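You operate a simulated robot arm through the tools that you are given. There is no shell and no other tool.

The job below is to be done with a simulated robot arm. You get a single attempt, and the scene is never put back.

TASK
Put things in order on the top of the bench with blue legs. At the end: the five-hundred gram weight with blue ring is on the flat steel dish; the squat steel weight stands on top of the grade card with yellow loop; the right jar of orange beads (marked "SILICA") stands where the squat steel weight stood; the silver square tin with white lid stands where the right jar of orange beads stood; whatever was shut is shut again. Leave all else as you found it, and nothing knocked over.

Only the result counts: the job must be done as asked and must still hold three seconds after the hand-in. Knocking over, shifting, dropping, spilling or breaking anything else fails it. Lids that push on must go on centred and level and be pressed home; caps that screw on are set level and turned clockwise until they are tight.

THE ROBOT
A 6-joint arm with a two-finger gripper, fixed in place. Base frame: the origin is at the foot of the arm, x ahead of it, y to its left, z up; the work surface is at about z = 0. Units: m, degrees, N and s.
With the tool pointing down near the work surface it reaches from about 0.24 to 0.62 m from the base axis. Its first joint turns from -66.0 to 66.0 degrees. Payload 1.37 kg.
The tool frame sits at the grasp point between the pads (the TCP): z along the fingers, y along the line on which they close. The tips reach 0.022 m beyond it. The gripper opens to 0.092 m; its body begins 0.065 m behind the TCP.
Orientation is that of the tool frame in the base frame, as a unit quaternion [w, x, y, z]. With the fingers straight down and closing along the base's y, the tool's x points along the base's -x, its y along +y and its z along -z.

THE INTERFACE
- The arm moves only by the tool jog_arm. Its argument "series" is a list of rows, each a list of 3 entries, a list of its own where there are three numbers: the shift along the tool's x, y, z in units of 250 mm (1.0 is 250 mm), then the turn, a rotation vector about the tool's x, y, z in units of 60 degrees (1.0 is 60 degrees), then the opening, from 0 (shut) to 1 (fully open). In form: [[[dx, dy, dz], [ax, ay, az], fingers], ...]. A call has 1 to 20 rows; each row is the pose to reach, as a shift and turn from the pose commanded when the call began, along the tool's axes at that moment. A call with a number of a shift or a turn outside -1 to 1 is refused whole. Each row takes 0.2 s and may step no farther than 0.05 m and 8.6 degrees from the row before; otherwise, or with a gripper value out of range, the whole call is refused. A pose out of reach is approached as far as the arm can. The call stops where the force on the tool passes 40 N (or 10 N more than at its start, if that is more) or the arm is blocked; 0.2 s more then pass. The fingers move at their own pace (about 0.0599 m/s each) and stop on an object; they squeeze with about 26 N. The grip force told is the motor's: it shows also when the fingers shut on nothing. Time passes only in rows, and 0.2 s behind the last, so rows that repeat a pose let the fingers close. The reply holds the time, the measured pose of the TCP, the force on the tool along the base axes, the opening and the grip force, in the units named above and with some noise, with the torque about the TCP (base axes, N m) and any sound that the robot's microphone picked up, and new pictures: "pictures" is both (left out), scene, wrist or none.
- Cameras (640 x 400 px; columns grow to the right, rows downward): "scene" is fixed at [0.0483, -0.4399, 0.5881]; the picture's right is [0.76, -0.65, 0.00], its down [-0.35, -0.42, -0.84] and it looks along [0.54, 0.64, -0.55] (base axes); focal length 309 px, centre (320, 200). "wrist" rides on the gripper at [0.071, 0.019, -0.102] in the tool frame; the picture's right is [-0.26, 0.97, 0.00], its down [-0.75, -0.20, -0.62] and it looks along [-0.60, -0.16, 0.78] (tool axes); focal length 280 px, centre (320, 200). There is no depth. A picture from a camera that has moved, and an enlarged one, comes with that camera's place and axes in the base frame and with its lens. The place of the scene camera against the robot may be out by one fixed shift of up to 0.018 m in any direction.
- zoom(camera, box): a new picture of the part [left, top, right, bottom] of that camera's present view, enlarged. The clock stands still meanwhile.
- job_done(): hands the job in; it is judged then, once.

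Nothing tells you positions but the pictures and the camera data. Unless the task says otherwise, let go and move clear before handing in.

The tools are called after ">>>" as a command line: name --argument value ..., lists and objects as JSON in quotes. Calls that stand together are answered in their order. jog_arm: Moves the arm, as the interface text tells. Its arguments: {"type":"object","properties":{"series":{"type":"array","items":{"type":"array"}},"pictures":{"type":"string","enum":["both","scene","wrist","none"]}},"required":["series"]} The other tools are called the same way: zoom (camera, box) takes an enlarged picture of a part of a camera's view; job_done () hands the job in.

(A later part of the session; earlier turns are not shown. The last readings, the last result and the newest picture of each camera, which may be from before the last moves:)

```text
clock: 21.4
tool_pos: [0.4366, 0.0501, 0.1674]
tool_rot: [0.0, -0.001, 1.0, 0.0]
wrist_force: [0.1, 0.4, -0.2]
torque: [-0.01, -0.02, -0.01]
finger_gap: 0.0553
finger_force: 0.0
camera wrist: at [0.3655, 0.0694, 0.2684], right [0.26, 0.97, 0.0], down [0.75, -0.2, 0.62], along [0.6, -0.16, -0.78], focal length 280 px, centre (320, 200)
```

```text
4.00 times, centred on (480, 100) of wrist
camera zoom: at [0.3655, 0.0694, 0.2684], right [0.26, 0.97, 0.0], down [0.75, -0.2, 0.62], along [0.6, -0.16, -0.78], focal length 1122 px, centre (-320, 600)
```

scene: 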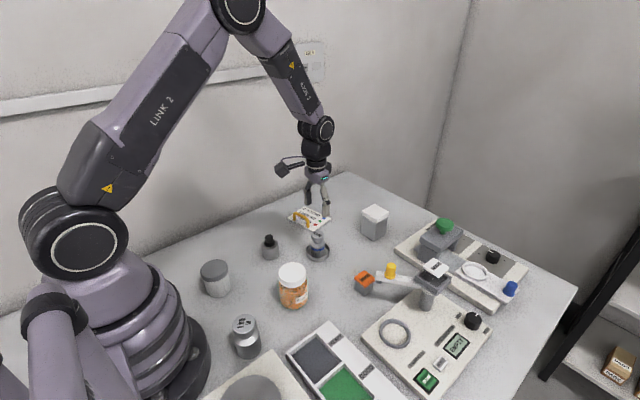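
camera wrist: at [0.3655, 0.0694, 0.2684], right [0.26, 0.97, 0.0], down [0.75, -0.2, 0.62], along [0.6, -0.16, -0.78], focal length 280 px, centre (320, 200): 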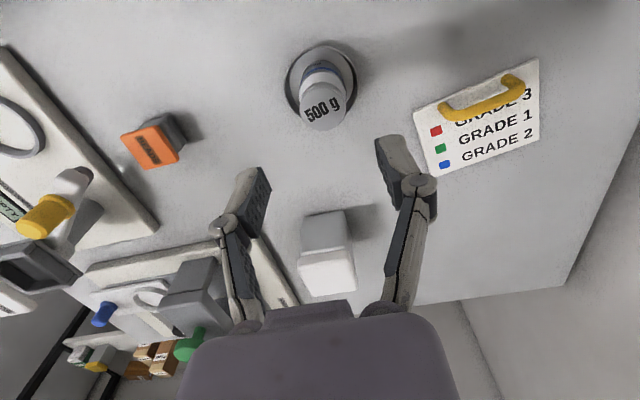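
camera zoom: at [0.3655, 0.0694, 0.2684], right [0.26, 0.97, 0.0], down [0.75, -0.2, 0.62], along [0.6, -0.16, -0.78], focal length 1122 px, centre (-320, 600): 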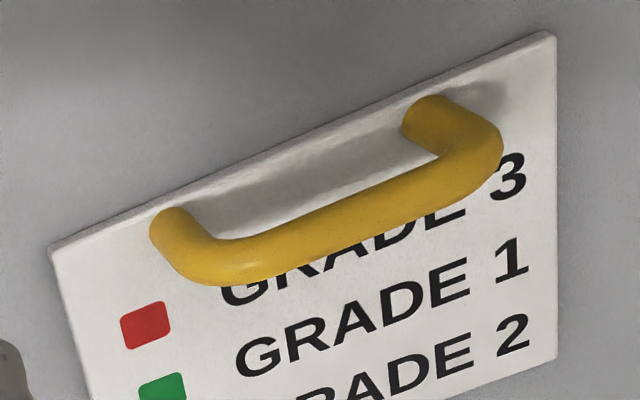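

The 500 g weight stands centred in the dish. Next is the squat weight: moving above it for a close alignment check.

>>> jog_arm --series '[[[0.1, 0.082, 0], [0, 0, 0], 0.85], [[0.2, 0.164, 0], [0, 0, 0], 0.85], [[0.3, 0.246, 0], [0, 0, 0], 0.85], [[0.396, 0.326, 0], [0, 0, 0], 0.85], [[0.396, 0.326, 0.146], [0, 0, 0], 0.85], [[0.396, 0.326, 0.146], [0, 0, 0], 0.85]]'

>>> zoom --camera "wrist" --box '[240, 50, 400, 150]'

```text
clock: 22.8
tool_pos: [0.3378, 0.1323, 0.1294]
tool_rot: [0.0, -0.001, 1.0, -0.001]
wrist_force: [0.3, -0.3, 0.1]
torque: [-0.02, -0.04, -0.02]
finger_gap: 0.0782
finger_force: 0.1
camera wrist: at [0.2672, 0.1532, 0.2303], right [0.26, 0.96, 0.0], down [0.75, -0.2, 0.63], along [0.6, -0.16, -0.78], focal length 280 px, centre (320, 200)
```

scene: 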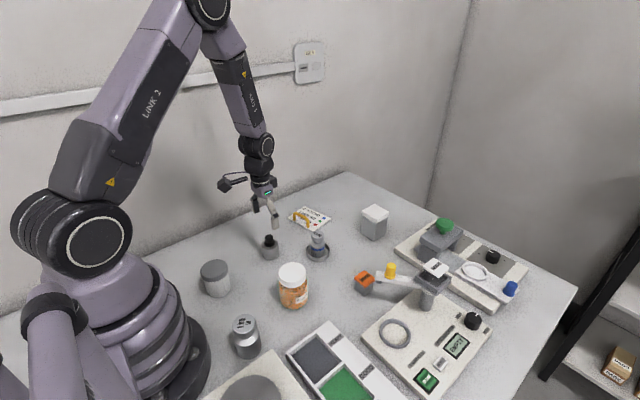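
wrist: 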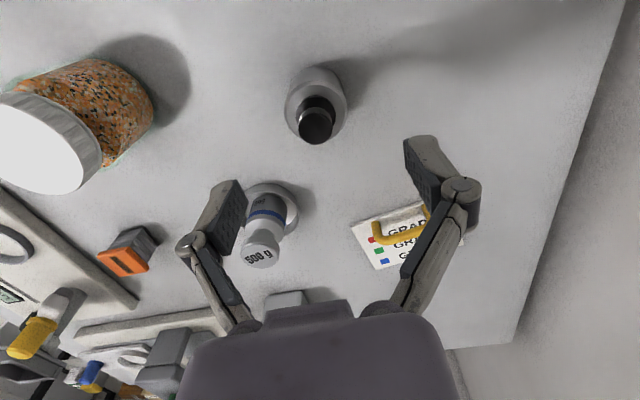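

```text
4.00 times, centred on (320, 100) of wrist
camera zoom: at [0.2672, 0.1532, 0.2303], right [0.26, 0.96, 0.0], down [0.75, -0.2, 0.63], along [0.6, -0.16, -0.78], focal length 1122 px, centre (320, 600)
```

zoom: 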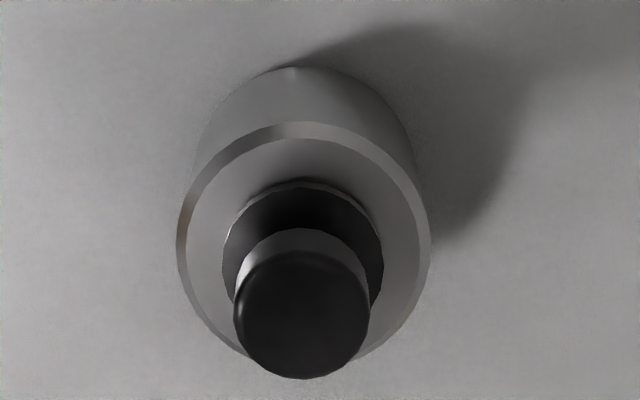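

Squat weight is within 2–3 mm of the TCP axis. Descending to grip its steel body at z≈0.028.

>>> jog_arm --series '[[[0.002, -0.008, 0.1], [0, 0, 0], 0.85], [[0.002, -0.008, 0.2], [0, 0, 0], 0.85], [[0.002, -0.008, 0.3], [0, 0, 0], 0.85], [[0.002, -0.008, 0.37], [0, 0, 0], 0.85], [[0.002, -0.008, 0.408], [0, 0, 0], 0.85], [[0.002, -0.008, 0.408], [0, 0, 0], 0.85]]'

```text
clock: 24.2
tool_pos: [0.3367, 0.1309, 0.0258]
tool_rot: [0.0, 0.001, 1.0, 0.0]
wrist_force: [0.6, 0.0, -0.1]
torque: [-0.04, 0.01, 0.03]
finger_gap: 0.0784
finger_force: 0.1
camera wrist: at [0.2671, 0.1504, 0.1283], right [0.26, 0.97, 0.0], down [0.75, -0.2, 0.63], along [0.6, -0.16, -0.78], focal length 280 px, centre (320, 200)
```

scene: 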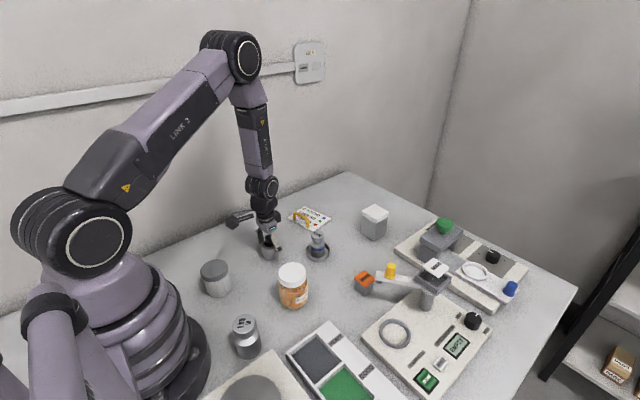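
wrist: 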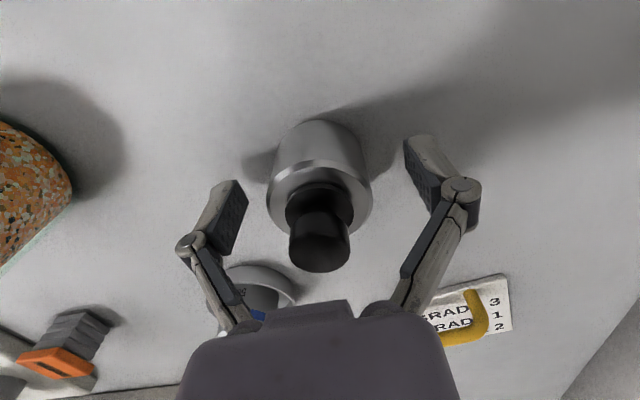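

>>> zoom --camera "wrist" --box '[240, 110, 400, 210]'

>>> zoom --camera "wrist" --box '[240, 180, 400, 280]'

```text
4.00 times, centred on (320, 160) of wrist
camera zoom: at [0.2671, 0.1504, 0.1283], right [0.26, 0.97, 0.0], down [0.75, -0.2, 0.63], along [0.6, -0.16, -0.78], focal length 1122 px, centre (320, 360)
```

zoom: 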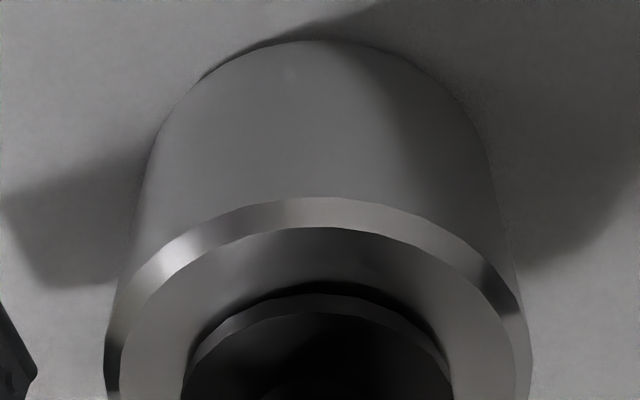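

```text
4.00 times, centred on (320, 230) of wrist
camera zoom: at [0.2671, 0.1504, 0.1283], right [0.26, 0.97, 0.0], down [0.75, -0.2, 0.63], along [0.6, -0.16, -0.78], focal length 1122 px, centre (320, 80)
```

zoom: 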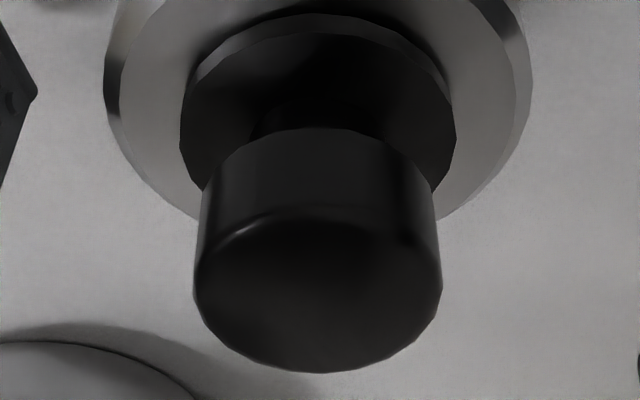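

Centred to within a millimetre, so this commanded pose marks the squat weight's spot. Closing and test lifting.

>>> jog_arm --series '[[[0, 0, 0], [0, 0, 0], 0], [[0, 0, 0], [0, 0, 0], 0], [[0, 0, 0], [0, 0, 0], 0], [[0, 0, 0], [0, 0, 0], 0], [[0, 0, -0.02], [0, 0, 0], 0], [[0, 0, -0.05], [0, 0, 0], 0], [[0, 0, -0.08], [0, 0, 0], 0]]'

```text
clock: 25.8
tool_pos: [0.3379, 0.1306, 0.0462]
tool_rot: [0.0, -0.001, 1.0, 0.0]
wrist_force: [-0.9, -0.3, -5.6]
torque: [0.03, 0.01, 0.04]
finger_gap: 0.0444
finger_force: 25.7
camera wrist: at [0.2674, 0.1501, 0.1486], right [0.26, 0.97, 0.0], down [0.75, -0.2, 0.62], along [0.6, -0.16, -0.78], focal length 280 px, centre (320, 200)
```

scene: 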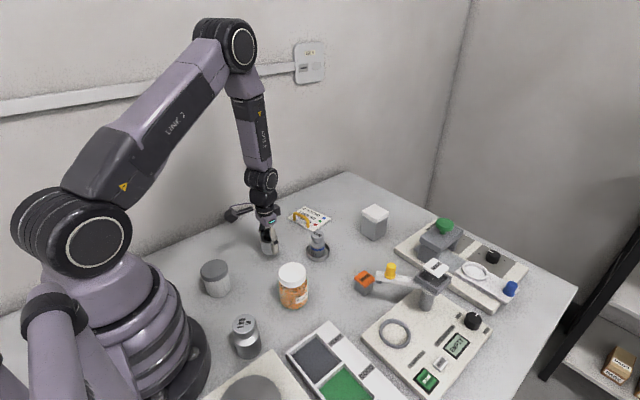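
wrist: 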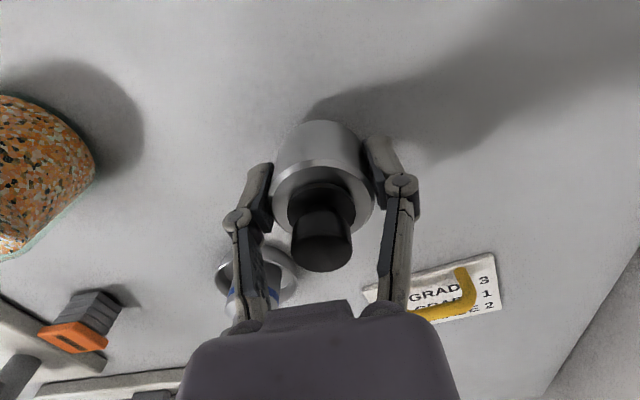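

Held firmly (gap 44.4 mm, 5.6 N). Lifting and carrying it above the card.

>>> jog_arm --series '[[[0, 0, -0.14], [0, 0, 0], 0], [[0, 0, -0.3], [0, 0, 0], 0], [[0, 0, -0.448], [0, 0, 0], 0], [[-0.1, 0.033, -0.448], [0, 0, 0], 0], [[-0.23, 0.076, -0.448], [0, 0, 0], 0], [[-0.36, 0.119, -0.448], [0, 0, 0], 0], [[-0.49, 0.162, -0.448], [0, 0, 0], 0], [[-0.61, 0.202, -0.448], [0, 0, 0], 0], [[-0.7, 0.232, -0.448], [0, 0, 0], 0], [[-0.742, 0.246, -0.448], [0, 0, 0], 0], [[-0.742, 0.246, -0.448], [0, 0, 0], 0]]'

>>> zoom --camera "wrist" --box '[220, 0, 460, 150]'

```text
clock: 28.2
tool_pos: [0.5244, 0.1925, 0.1594]
tool_rot: [0.0, 0.0, 1.0, 0.0]
wrist_force: [0.4, -0.2, -5.3]
torque: [0.0, 0.04, 0.03]
finger_gap: 0.0443
finger_force: 26.2
camera wrist: at [0.4531, 0.2117, 0.2601], right [0.26, 0.97, 0.0], down [0.75, -0.2, 0.62], along [0.6, -0.16, -0.78], focal length 280 px, centre (320, 200)
```

scene: 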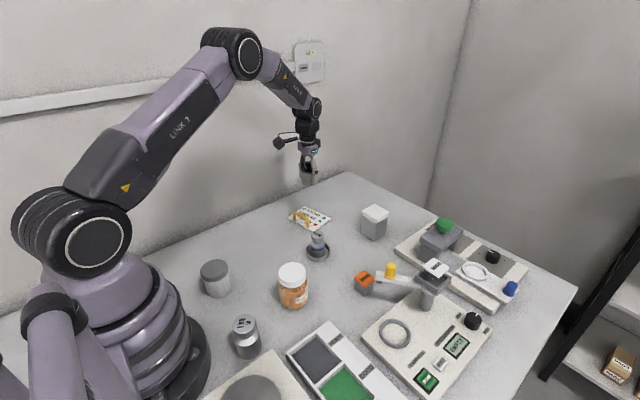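
wrist: 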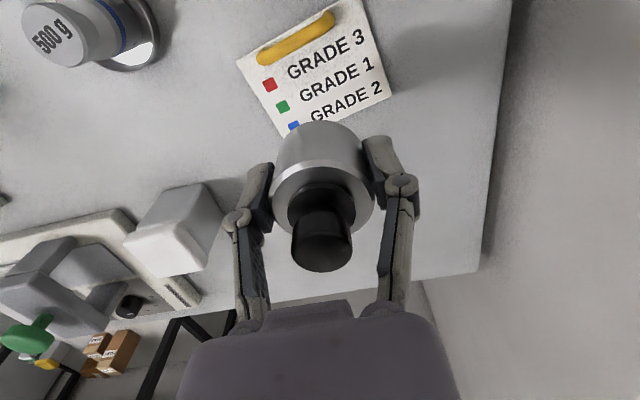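

```text
2.67 times, centred on (340, 75) of wrist
camera zoom: at [0.4531, 0.2117, 0.2601], right [0.26, 0.97, 0.0], down [0.75, -0.2, 0.62], along [0.6, -0.16, -0.78], focal length 748 px, centre (267, 533)
```

zoom: 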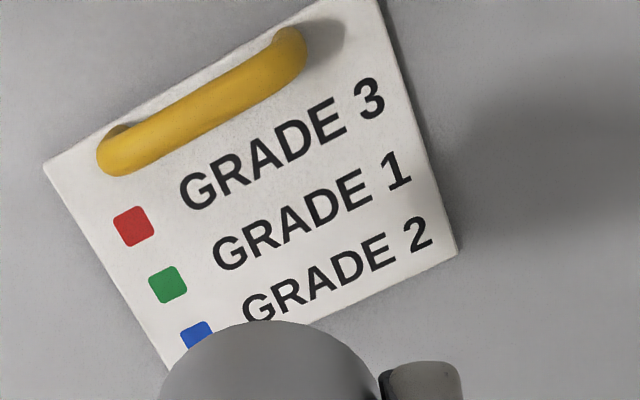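

The card centre lies about 3 mm behind the TCP, so I shift slightly away from the loop and lower to just above the card.

>>> jog_arm --series '[[[-0.012, -0.006, 0.06], [0, 0, 0], 0], [[-0.012, -0.006, 0.18], [0, 0, 0], 0], [[-0.012, -0.006, 0.3], [0, 0, 0], 0], [[-0.012, -0.006, 0.4], [0, 0, 0], 0], [[-0.012, -0.006, 0.46], [0, 0, 0], 0], [[-0.012, -0.006, 0.496], [0, 0, 0], 0], [[-0.012, -0.006, 0.496], [0, 0, 0], 0]]'

>>> zoom --camera "wrist" --box '[220, 40, 460, 190]'

>>> zoom --camera "scene" --box '[270, 180, 366, 240]'

```text
clock: 29.8
tool_pos: [0.5265, 0.1908, 0.0353]
tool_rot: [0.0, 0.0, 1.0, 0.0]
wrist_force: [-0.2, 0.2, -3.6]
torque: [-0.01, -0.01, -0.01]
finger_gap: 0.0441
finger_force: 26.0
camera wrist: at [0.4551, 0.2104, 0.1365], right [0.26, 0.97, 0.0], down [0.75, -0.2, 0.63], along [0.6, -0.16, -0.78], focal length 280 px, centre (320, 200)
```

scene: 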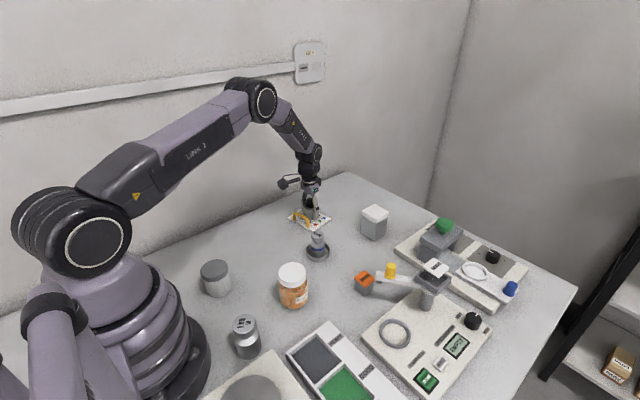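
wrist: 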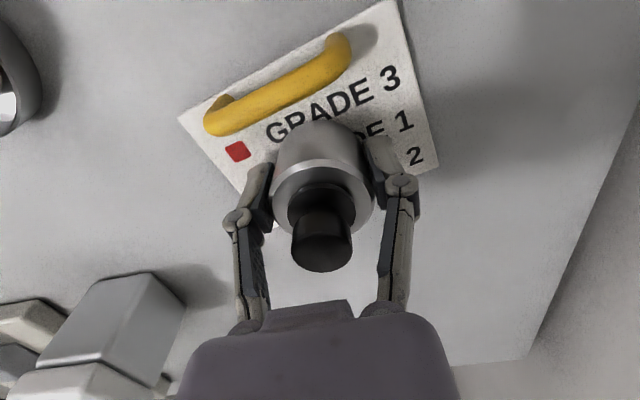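

```text
2.67 times, centred on (340, 115) of wrist
camera zoom: at [0.4551, 0.2104, 0.1365], right [0.26, 0.97, 0.0], down [0.75, -0.2, 0.63], along [0.6, -0.16, -0.78], focal length 748 px, centre (267, 427)
```

zoom: 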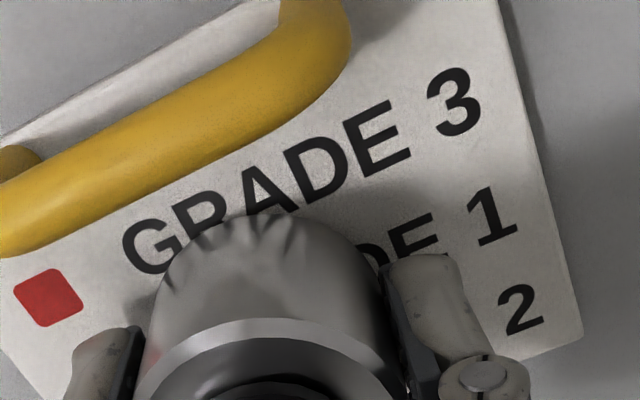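

```text
6.67 times, centred on (318, 210) of scene
camera zoom: at [0.0483, -0.4398, 0.5881], right [0.76, -0.65, 0.0], down [-0.35, -0.42, -0.84], along [0.54, 0.64, -0.55], focal length 2059 px, centre (333, 133)
```

zoom: 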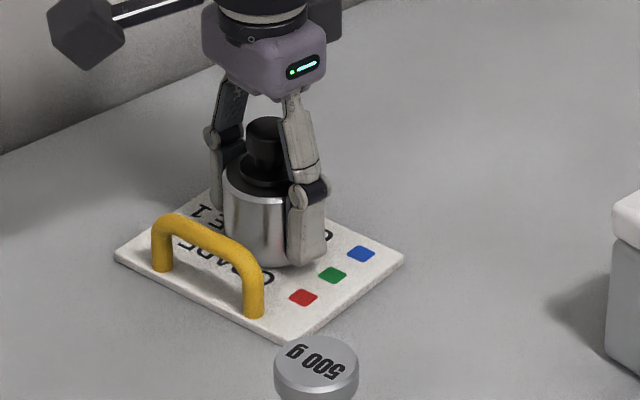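

Nicely placed away from the loop. Lowering in 1 mm steps to contact.

>>> jog_arm --series '[[[0, 0, 0.004], [0, 0, 0], 0], [[0, 0, 0.008], [0, 0, 0], 0], [[0, 0, 0.012], [0, 0, 0], 0], [[0, 0, 0.012], [0, 0, 0], 0]]' --pictures "none"

```text
clock: 30.8
tool_pos: [0.526, 0.1911, 0.0335]
tool_rot: [0.001, 0.0, 1.0, 0.0]
wrist_force: [-3.9, 0.5, 9.5]
torque: [-0.02, 0.13, 0.0]
finger_gap: 0.0441
finger_force: 26.2
```

Contact made. Easing off, releasing and rising.

>>> jog_arm --series '[[[0, 0, -0.006], [0, 0, 0], 0], [[0, 0, -0.006], [0, 0, 0], 0], [[0, 0, -0.006], [0, 0, 0], 0.75], [[0, 0, -0.006], [0, 0, 0], 0.75], [[0, 0, -0.006], [0, 0, 0], 0.75], [[0, 0, -0.1], [0, 0, 0], 0.75], [[0, 0, -0.25], [0, 0, 0], 0.75], [[0, 0, -0.4], [0, 0, 0], 0.75], [[0, 0, -0.55], [0, 0, 0], 0.75]]'

>>> zoom --camera "scene" --box '[270, 190, 366, 250]'

>>> zoom --camera "wrist" --box '[240, 0, 480, 150]'

```text
clock: 32.8
tool_pos: [0.5255, 0.1899, 0.17]
tool_rot: [-0.001, 0.0, 1.0, 0.0]
wrist_force: [-1.1, 0.3, 0.1]
torque: [0.02, 0.0, -0.03]
finger_gap: 0.0689
finger_force: 0.0
camera wrist: at [0.4552, 0.2098, 0.2706], right [0.26, 0.97, 0.0], down [0.75, -0.2, 0.62], along [0.6, -0.16, -0.78], focal length 280 px, centre (320, 200)
```

scene: 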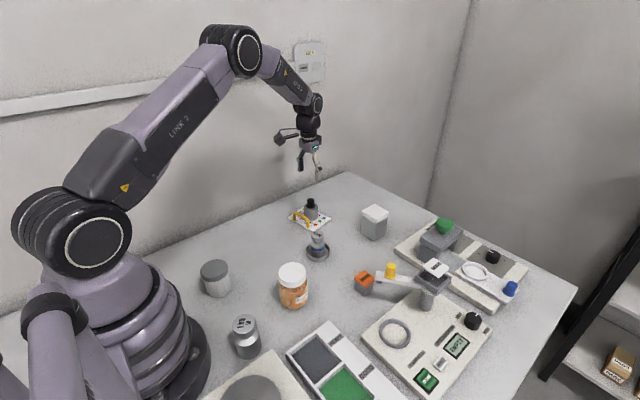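
wrist: 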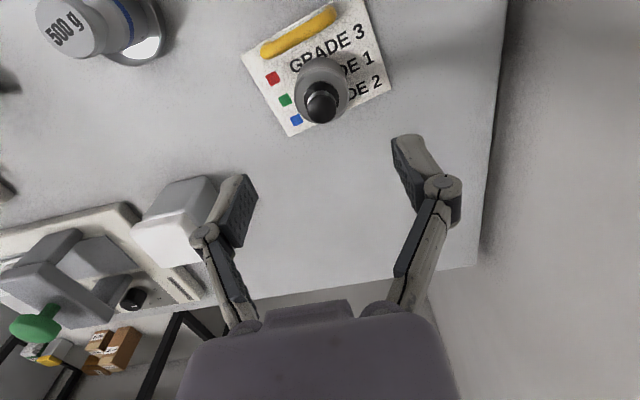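

```text
6.67 times, centred on (318, 220) of scene
camera zoom: at [0.0483, -0.4399, 0.5881], right [0.76, -0.65, 0.0], down [-0.35, -0.42, -0.84], along [0.54, 0.64, -0.55], focal length 2059 px, centre (333, 67)
```

zoom: 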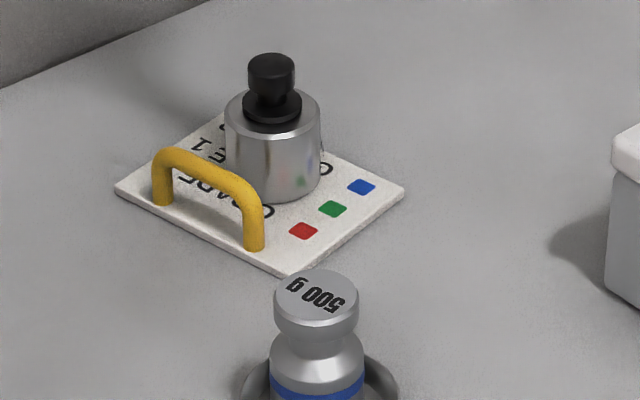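

```text
2.67 times, centred on (360, 75) of wrist
camera zoom: at [0.4552, 0.2098, 0.2706], right [0.26, 0.97, 0.0], down [0.75, -0.2, 0.62], along [0.6, -0.16, -0.78], focal length 748 px, centre (213, 533)
```

zoom: 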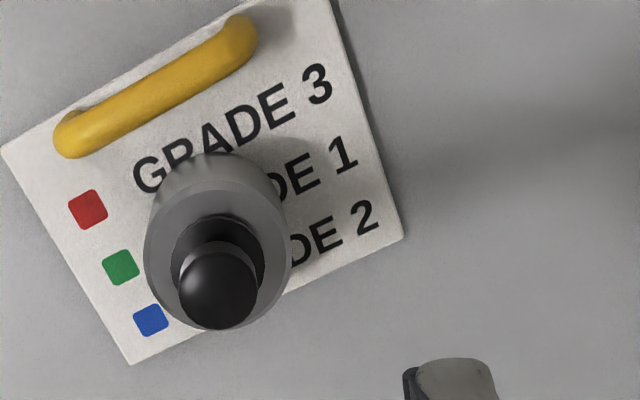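

Squat weight stands upright on the card, clear of the loop. Now I move over the jar with the gripper fully open and measure it.

>>> jog_arm --series '[[[0.08, -0.077, 0], [0, 0, 0], 1], [[0.2, -0.193, 0], [0, 0, 0], 1], [[0.33, -0.318, 0], [0, 0, 0], 1], [[0.46, -0.443, 0], [0, 0, 0], 1], [[0.59, -0.568, 0], [0, 0, 0], 1], [[0.72, -0.693, 0], [0, 0, 0], 1], [[0.84, -0.809, 0], [0, 0, 0], 1], [[0.912, -0.878, 0], [0, 0, 0], 1], [[0.912, -0.878, 0], [0, 0, 0], 1]]'

>>> zoom --camera "wrist" --box '[230, 20, 410, 132]'

```text
clock: 34.8
tool_pos: [0.2983, -0.0284, 0.1691]
tool_rot: [0.0, 0.0, 1.0, 0.0]
wrist_force: [0.5, 0.5, 0.4]
torque: [0.01, -0.05, 0.0]
finger_gap: 0.0921
finger_force: 0.1
camera wrist: at [0.2276, -0.0101, 0.2712], right [0.26, 0.97, 0.0], down [0.75, -0.2, 0.63], along [0.6, -0.16, -0.78], focal length 280 px, centre (320, 200)
```

scene: 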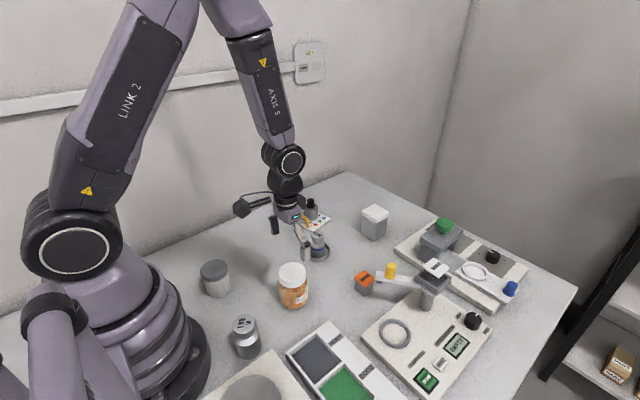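
wrist: 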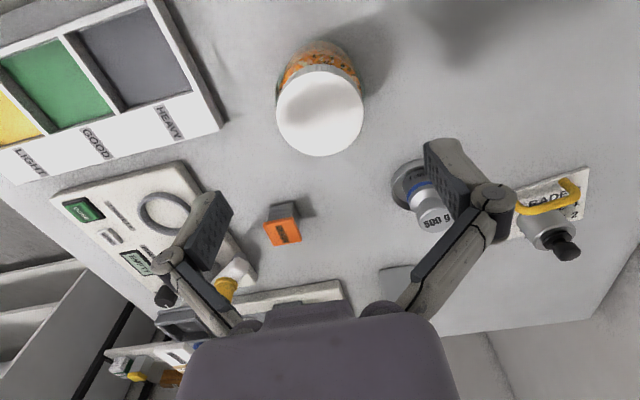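

```text
3.56 times, centred on (320, 76) of wrist
camera zoom: at [0.2276, -0.0101, 0.2712], right [0.26, 0.97, 0.0], down [0.75, -0.2, 0.63], along [0.6, -0.16, -0.78], focal length 997 px, centre (320, 641)
```

zoom: 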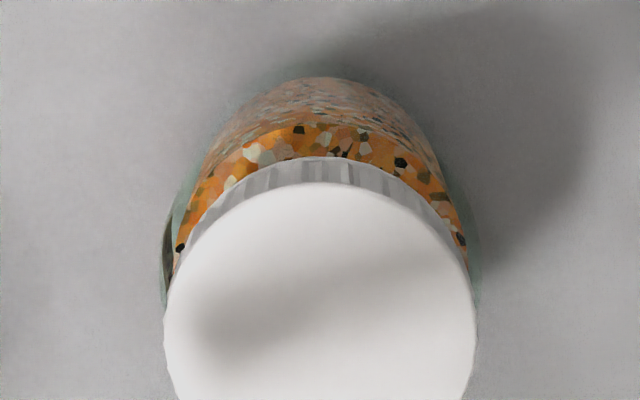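

The jar's centre lies about 2 mm behind the TCP. Descending around it to z≈0.040 to grip the glass body below the lid.

>>> jog_arm --series '[[[0.008, 0.001, 0.06], [0, 0, 0], 1], [[0.008, 0.001, 0.16], [0, 0, 0], 1], [[0.008, 0.001, 0.26], [0, 0, 0], 1], [[0.008, 0.001, 0.36], [0, 0, 0], 1], [[0.008, 0.001, 0.45], [0, 0, 0], 1], [[0.008, 0.001, 0.522], [0, 0, 0], 1], [[0.008, 0.001, 0.522], [0, 0, 0], 1]]'

>>> zoom --camera "scene" --box '[250, 240, 346, 300]'

>>> zoom --camera "wrist" --box '[160, 110, 480, 310]'

```text
clock: 36.4
tool_pos: [0.2968, -0.0289, 0.0404]
tool_rot: [0.0, 0.0, 1.0, 0.0]
wrist_force: [-0.1, 0.6, 0.3]
torque: [0.03, 0.01, 0.03]
finger_gap: 0.0919
finger_force: 0.1
camera wrist: at [0.2258, -0.0096, 0.1405], right [0.26, 0.97, 0.0], down [0.75, -0.2, 0.63], along [0.6, -0.16, -0.78], focal length 280 px, centre (320, 200)
```

scene: 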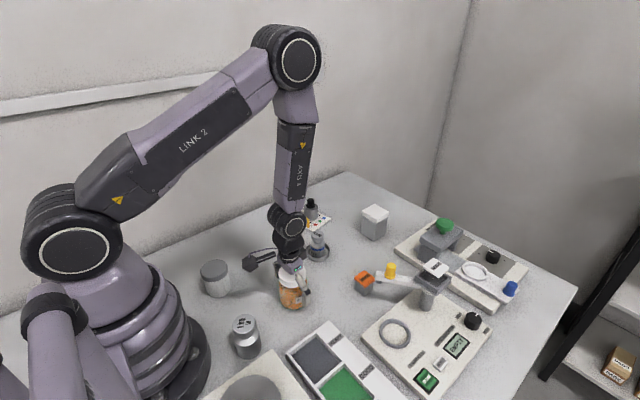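
wrist: 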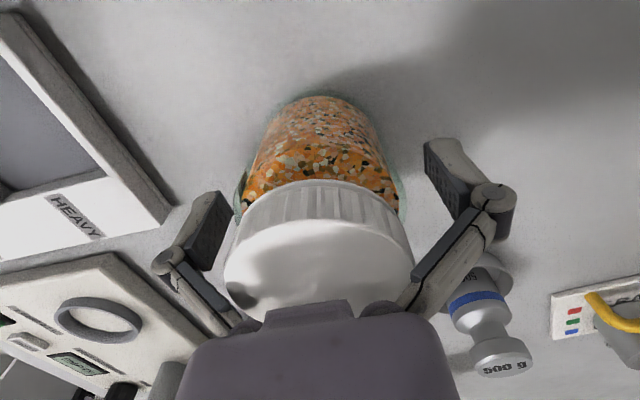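

```text
6.67 times, centred on (298, 270) of scene
camera zoom: at [0.0483, -0.4399, 0.5881], right [0.76, -0.65, 0.0], down [-0.35, -0.42, -0.84], along [0.54, 0.64, -0.55], focal length 2059 px, centre (467, -267)
```

zoom: 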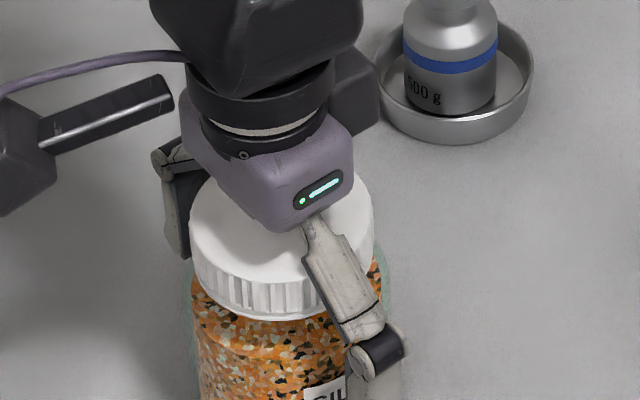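

```text
2.00 times, centred on (320, 210) of wrist
camera zoom: at [0.2258, -0.0096, 0.1405], right [0.26, 0.97, 0.0], down [0.75, -0.2, 0.63], along [0.6, -0.16, -0.78], focal length 561 px, centre (320, 180)
```

zoom: 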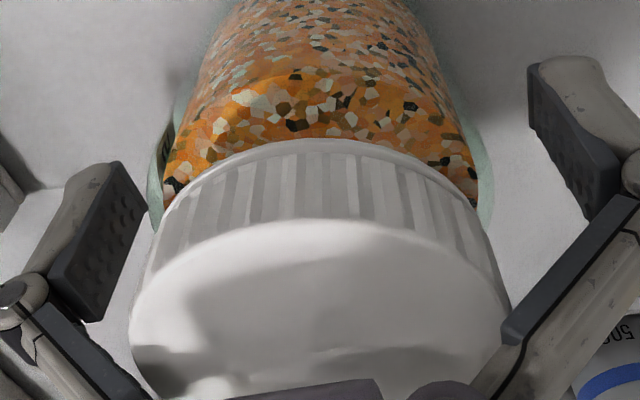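

The fingers' upper links come close to the lid at this height, so I'll raise to z≈0.056 before closing on the glass.

>>> jog_arm --series '[[[0, 0, -0.03], [0, 0, 0], 1], [[0, 0, -0.064], [0, 0, 0], 1], [[0, 0, -0.064], [0, 0, 0], 1], [[0, 0, -0.064], [0, 0, 0], 0.85], [[0, 0, -0.064], [0, 0, 0], 0.85]]'

>>> zoom --camera "wrist" --box '[160, 110, 480, 310]'

```text
clock: 37.6
tool_pos: [0.2967, -0.0287, 0.055]
tool_rot: [0.001, 0.0, 1.0, 0.0]
wrist_force: [-0.4, 0.4, -0.2]
torque: [0.03, -0.01, -0.01]
finger_gap: 0.078
finger_force: 0.0
camera wrist: at [0.2258, -0.0093, 0.1565], right [0.26, 0.97, 0.0], down [0.75, -0.2, 0.62], along [0.6, -0.16, -0.78], focal length 280 px, centre (320, 200)
```

scene: 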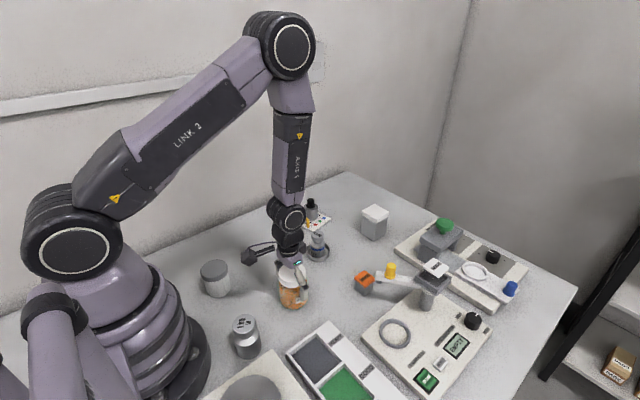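
wrist: 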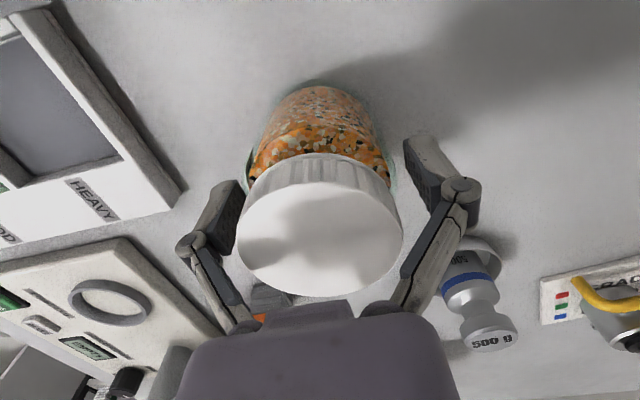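

```text
2.00 times, centred on (320, 210) of wrist
camera zoom: at [0.2258, -0.0093, 0.1565], right [0.26, 0.97, 0.0], down [0.75, -0.2, 0.62], along [0.6, -0.16, -0.78], focal length 561 px, centre (320, 180)
```

zoom: 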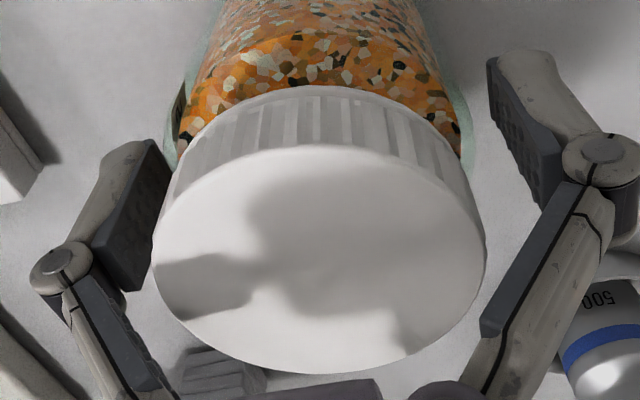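

The jar is centred and the lid is now clear of the links. Closing on the glass body, then a small test lift.

>>> jog_arm --series '[[[0, 0, 0], [0, 0, 0], 0.6], [[0, 0, 0], [0, 0, 0], 0.4], [[0, 0, 0], [0, 0, 0], 0], [[0, 0, 0], [0, 0, 0], 0], [[0, 0, -0.012], [0, 0, 0], 0], [[0, 0, -0.03], [0, 0, 0], 0], [[0, 0, -0.05], [0, 0, 0], 0]]'

>>> zoom --camera "wrist" --box '[160, 110, 480, 310]'

>>> zoom --camera "scene" --box '[250, 250, 346, 310]'

```text
clock: 39.2
tool_pos: [0.2966, -0.0295, 0.0673]
tool_rot: [0.0, 0.0, 1.0, 0.0]
wrist_force: [0.7, -0.8, -2.1]
torque: [0.0, 0.03, 0.02]
finger_gap: 0.0678
finger_force: 26.1
camera wrist: at [0.226, -0.0095, 0.1691], right [0.26, 0.97, 0.0], down [0.75, -0.2, 0.63], along [0.6, -0.16, -0.78], focal length 280 px, centre (320, 200)
```

scene: 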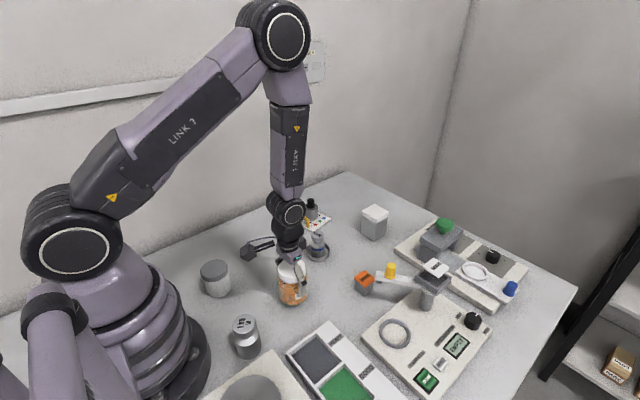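
wrist: 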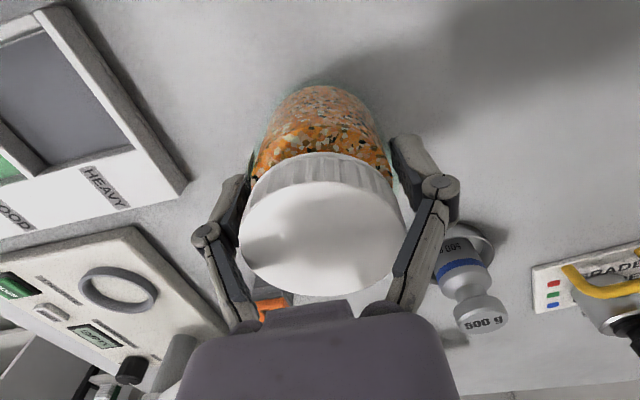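

```text
2.00 times, centred on (320, 210) of wrist
camera zoom: at [0.226, -0.0095, 0.1691], right [0.26, 0.97, 0.0], down [0.75, -0.2, 0.63], along [0.6, -0.16, -0.78], focal length 561 px, centre (320, 180)
```

zoom: 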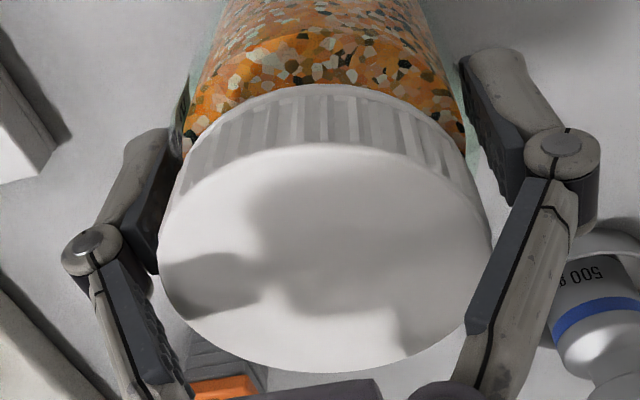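

```text
6.67 times, centred on (298, 280) of scene
camera zoom: at [0.0483, -0.4399, 0.588], right [0.76, -0.65, 0.0], down [-0.35, -0.42, -0.84], along [0.54, 0.64, -0.55], focal length 2059 px, centre (467, -333)
```

zoom: 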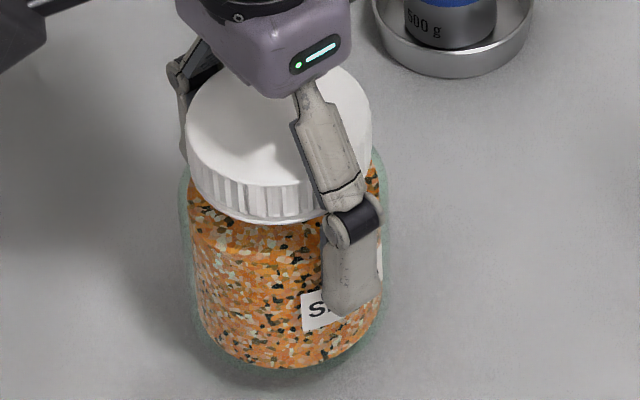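

The jar is held well and stays level (gap 67.8 mm). Lifting and carrying it to the squat weight's old spot.

>>> jog_arm --series '[[[0, 0, -0.1], [0, 0, 0], 0], [[0, 0, -0.22], [0, 0, 0], 0], [[0, 0, -0.326], [0, 0, 0], 0], [[-0.02, 0.077, -0.326], [0, 0, 0], 0], [[-0.05, 0.194, -0.326], [0, 0, 0], 0], [[-0.085, 0.329, -0.326], [0, 0, 0], 0], [[-0.12, 0.465, -0.326], [0, 0, 0], 0], [[-0.15, 0.581, -0.326], [0, 0, 0], 0], [[-0.164, 0.635, -0.326], [0, 0, 0], 0], [[-0.164, 0.635, -0.326], [0, 0, 0], 0], [[-0.164, 0.635, -0.2], [0, 0, 0], 0], [[-0.164, 0.635, -0.08], [0, 0, 0], 0], [[-0.164, 0.635, 0.01], [0, 0, 0], 0], [[-0.164, 0.635, 0.034], [0, 0, 0], 0], [[-0.164, 0.635, 0.034], [0, 0, 0], 0]]'

>>> zoom --camera "scene" --box '[220, 210, 348, 290]'

```text
clock: 42.4
tool_pos: [0.3376, 0.1304, 0.0593]
tool_rot: [0.001, 0.0, 1.0, 0.001]
wrist_force: [0.4, 0.0, -2.3]
torque: [-0.01, -0.01, 0.02]
finger_gap: 0.0678
finger_force: 25.5
camera wrist: at [0.2663, 0.1494, 0.16], right [0.26, 0.97, 0.0], down [0.75, -0.2, 0.63], along [0.6, -0.16, -0.78], focal length 280 px, centre (320, 200)
```

scene: 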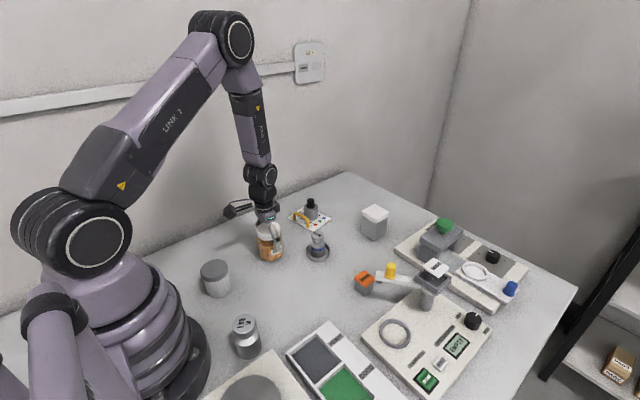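
wrist: 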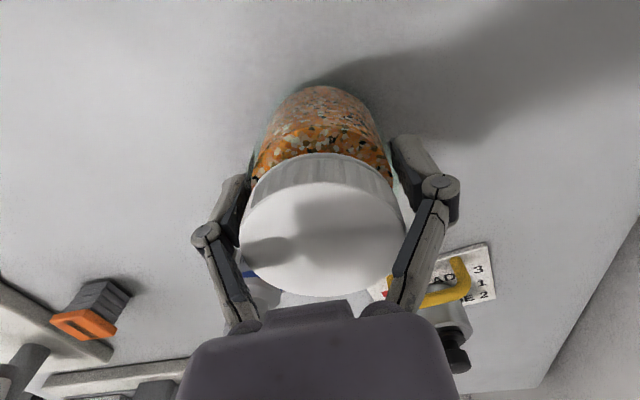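

```text
5.00 times, centred on (284, 250) of scene
camera zoom: at [0.0483, -0.4398, 0.5881], right [0.76, -0.65, 0.0], down [-0.35, -0.42, -0.84], along [0.54, 0.64, -0.55], focal length 1544 px, centre (500, -50)
```

zoom: 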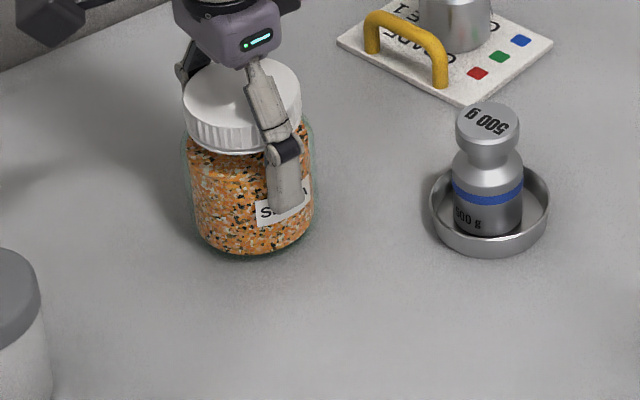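

Jar is about 4 mm above the bench at the right spot. Lowering in 1 mm steps to touch.

>>> jog_arm --series '[[[0, 0, 0.004], [0, 0, 0], 0], [[0, 0, 0.008], [0, 0, 0], 0], [[0, 0, 0.012], [0, 0, 0], 0], [[0, 0, 0.016], [0, 0, 0], 0], [[0, 0, 0.016], [0, 0, 0], 0]]' --pictures "none"

```text
clock: 43.6
tool_pos: [0.3381, 0.1298, 0.0541]
tool_rot: [0.0, 0.0, 1.0, 0.0]
wrist_force: [-3.0, -0.7, 7.3]
torque: [-0.01, 0.06, -0.01]
finger_gap: 0.0678
finger_force: 26.0
```

Contact. Easing off, releasing and rising.

>>> jog_arm --series '[[[0, 0, -0.004], [0, 0, 0], 0], [[0, 0, -0.004], [0, 0, 0], 0], [[0, 0, -0.004], [0, 0, 0], 1], [[0, 0, -0.004], [0, 0, 0], 1], [[0, 0, -0.004], [0, 0, 0], 1], [[0, 0, -0.1], [0, 0, 0], 1], [[0, 0, -0.25], [0, 0, 0], 1], [[0, 0, -0.4], [0, 0, 0], 1], [[0, 0, -0.5], [0, 0, 0], 1], [[0, 0, -0.5], [0, 0, 0], 1]]'

>>> zoom --camera "scene" --box '[220, 210, 348, 290]'

>>> zoom --camera "wrist" --box '[230, 20, 410, 132]'

```text
clock: 45.8
tool_pos: [0.3367, 0.1296, 0.181]
tool_rot: [0.0, 0.0, 1.0, 0.0]
wrist_force: [-0.6, 0.7, 0.2]
torque: [-0.02, -0.01, -0.01]
finger_gap: 0.0921
finger_force: 0.0
camera wrist: at [0.2666, 0.1492, 0.2821], right [0.26, 0.97, 0.0], down [0.75, -0.2, 0.62], along [0.6, -0.16, -0.78], focal length 280 px, centre (320, 200)
```

scene: 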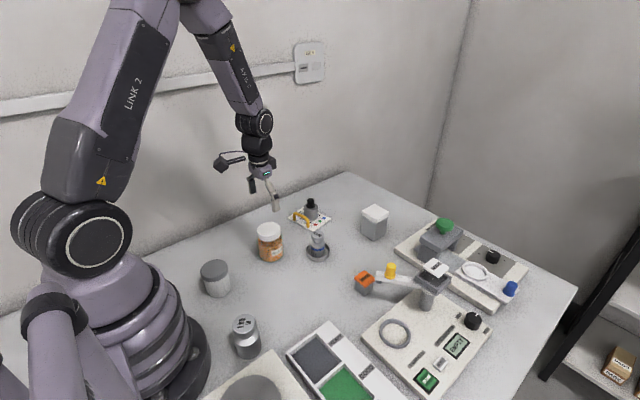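
wrist: 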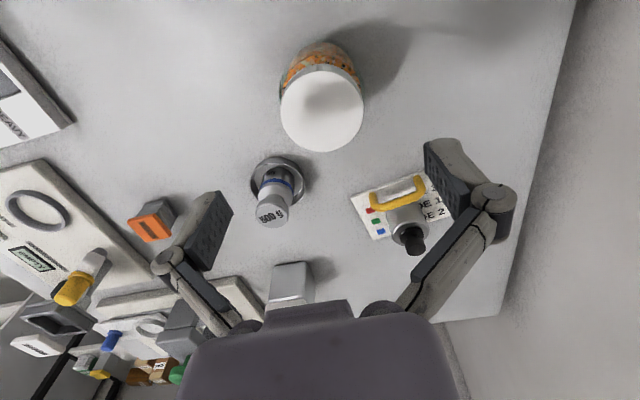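

```text
5.00 times, centred on (284, 250) of scene
camera zoom: at [0.0482, -0.4399, 0.5881], right [0.76, -0.65, 0.0], down [-0.35, -0.42, -0.84], along [0.54, 0.64, -0.55], focal length 1544 px, centre (500, -50)
```

zoom: 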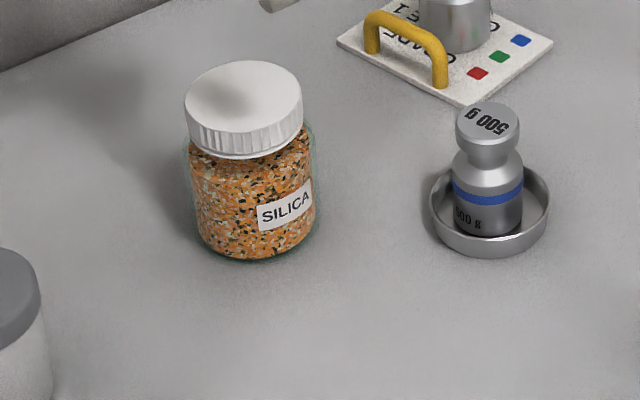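

```text
3.56 times, centred on (320, 76) of wrist
camera zoom: at [0.2666, 0.1492, 0.2821], right [0.26, 0.97, 0.0], down [0.75, -0.2, 0.62], along [0.6, -0.16, -0.78], focal length 997 px, centre (320, 641)
```

zoom: 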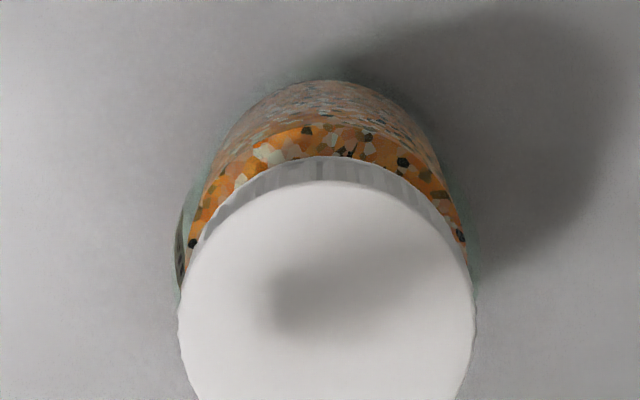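

The jar stands on the old weight spot, upright with lid on. Now I move to look at the tin from nearer.

>>> jog_arm --series '[[[-0.08, -0.044, 0], [0, 0, 0], 0.85], [[-0.22, -0.122, 0], [0, 0, 0], 0.85], [[-0.38, -0.211, 0], [0, 0, 0], 0.85], [[-0.54, -0.3, 0], [0, 0, 0], 0.85], [[-0.69, -0.382, 0], [0, 0, 0], 0.85], [[-0.8, -0.443, 0], [0, 0, 0], 0.85], [[-0.852, -0.472, 0], [0, 0, 0], 0.85], [[-0.852, -0.472, 0], [0, 0, 0], 0.85]]'

>>> zoom --camera "wrist" --box '[240, 50, 400, 150]'

>>> zoom --camera "wrist" --box '[160, 40, 480, 240]'

```text
clock: 47.6
tool_pos: [0.5507, 0.0107, 0.1804]
tool_rot: [-0.001, 0.0, 1.0, -0.001]
wrist_force: [0.3, -0.2, 0.4]
torque: [0.01, 0.01, -0.01]
finger_gap: 0.0783
finger_force: 0.0
camera wrist: at [0.4796, 0.031, 0.2818], right [0.26, 0.97, 0.0], down [0.75, -0.2, 0.62], along [0.6, -0.16, -0.78], focal length 280 px, centre (320, 200)
```

scene: 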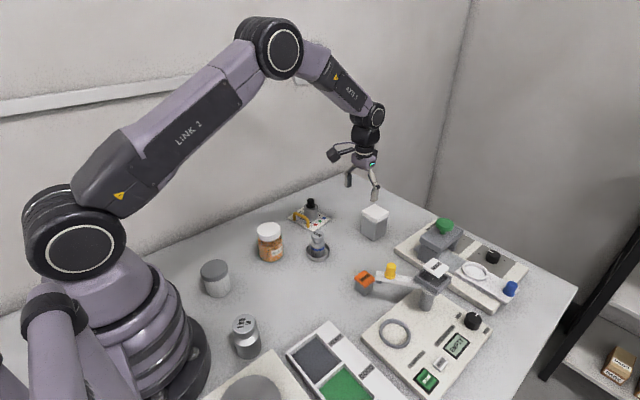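
wrist: 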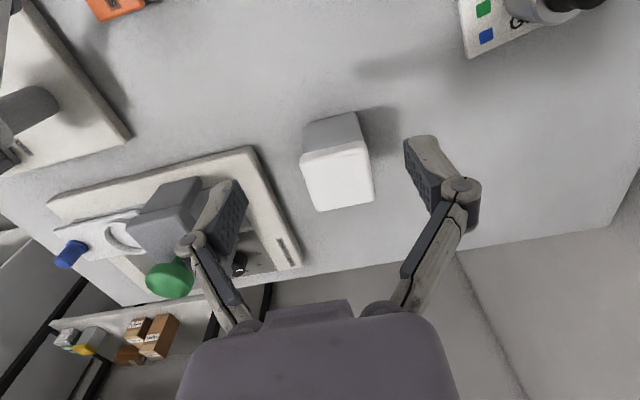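

```text
4.00 times, centred on (320, 100) of wrist
camera zoom: at [0.4796, 0.031, 0.2818], right [0.26, 0.97, 0.0], down [0.75, -0.2, 0.62], along [0.6, -0.16, -0.78], focal length 1122 px, centre (320, 600)
```

zoom: 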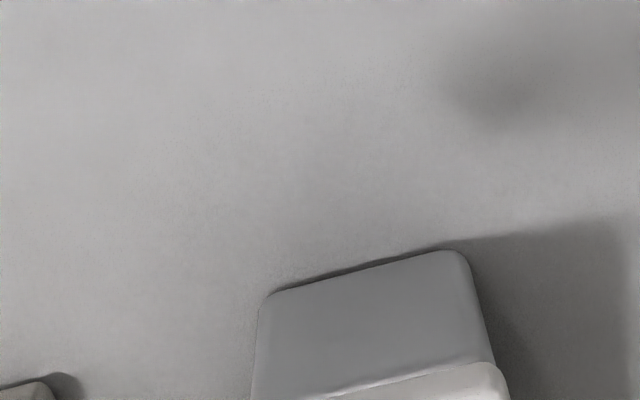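

```text
2.00 times, centred on (320, 140) of wrist
camera zoom: at [0.4796, 0.031, 0.2818], right [0.26, 0.97, 0.0], down [0.75, -0.2, 0.62], along [0.6, -0.16, -0.78], focal length 561 px, centre (320, 320)
```

zoom: 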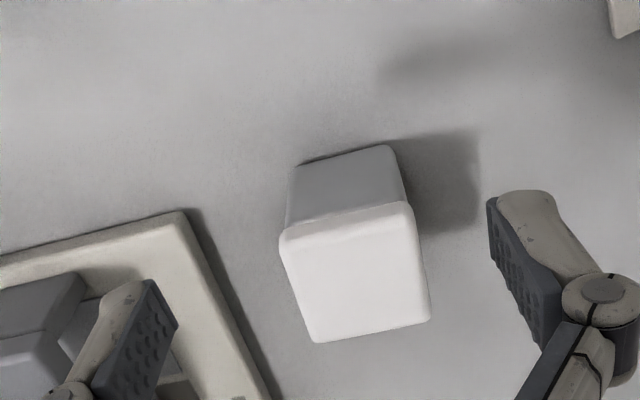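

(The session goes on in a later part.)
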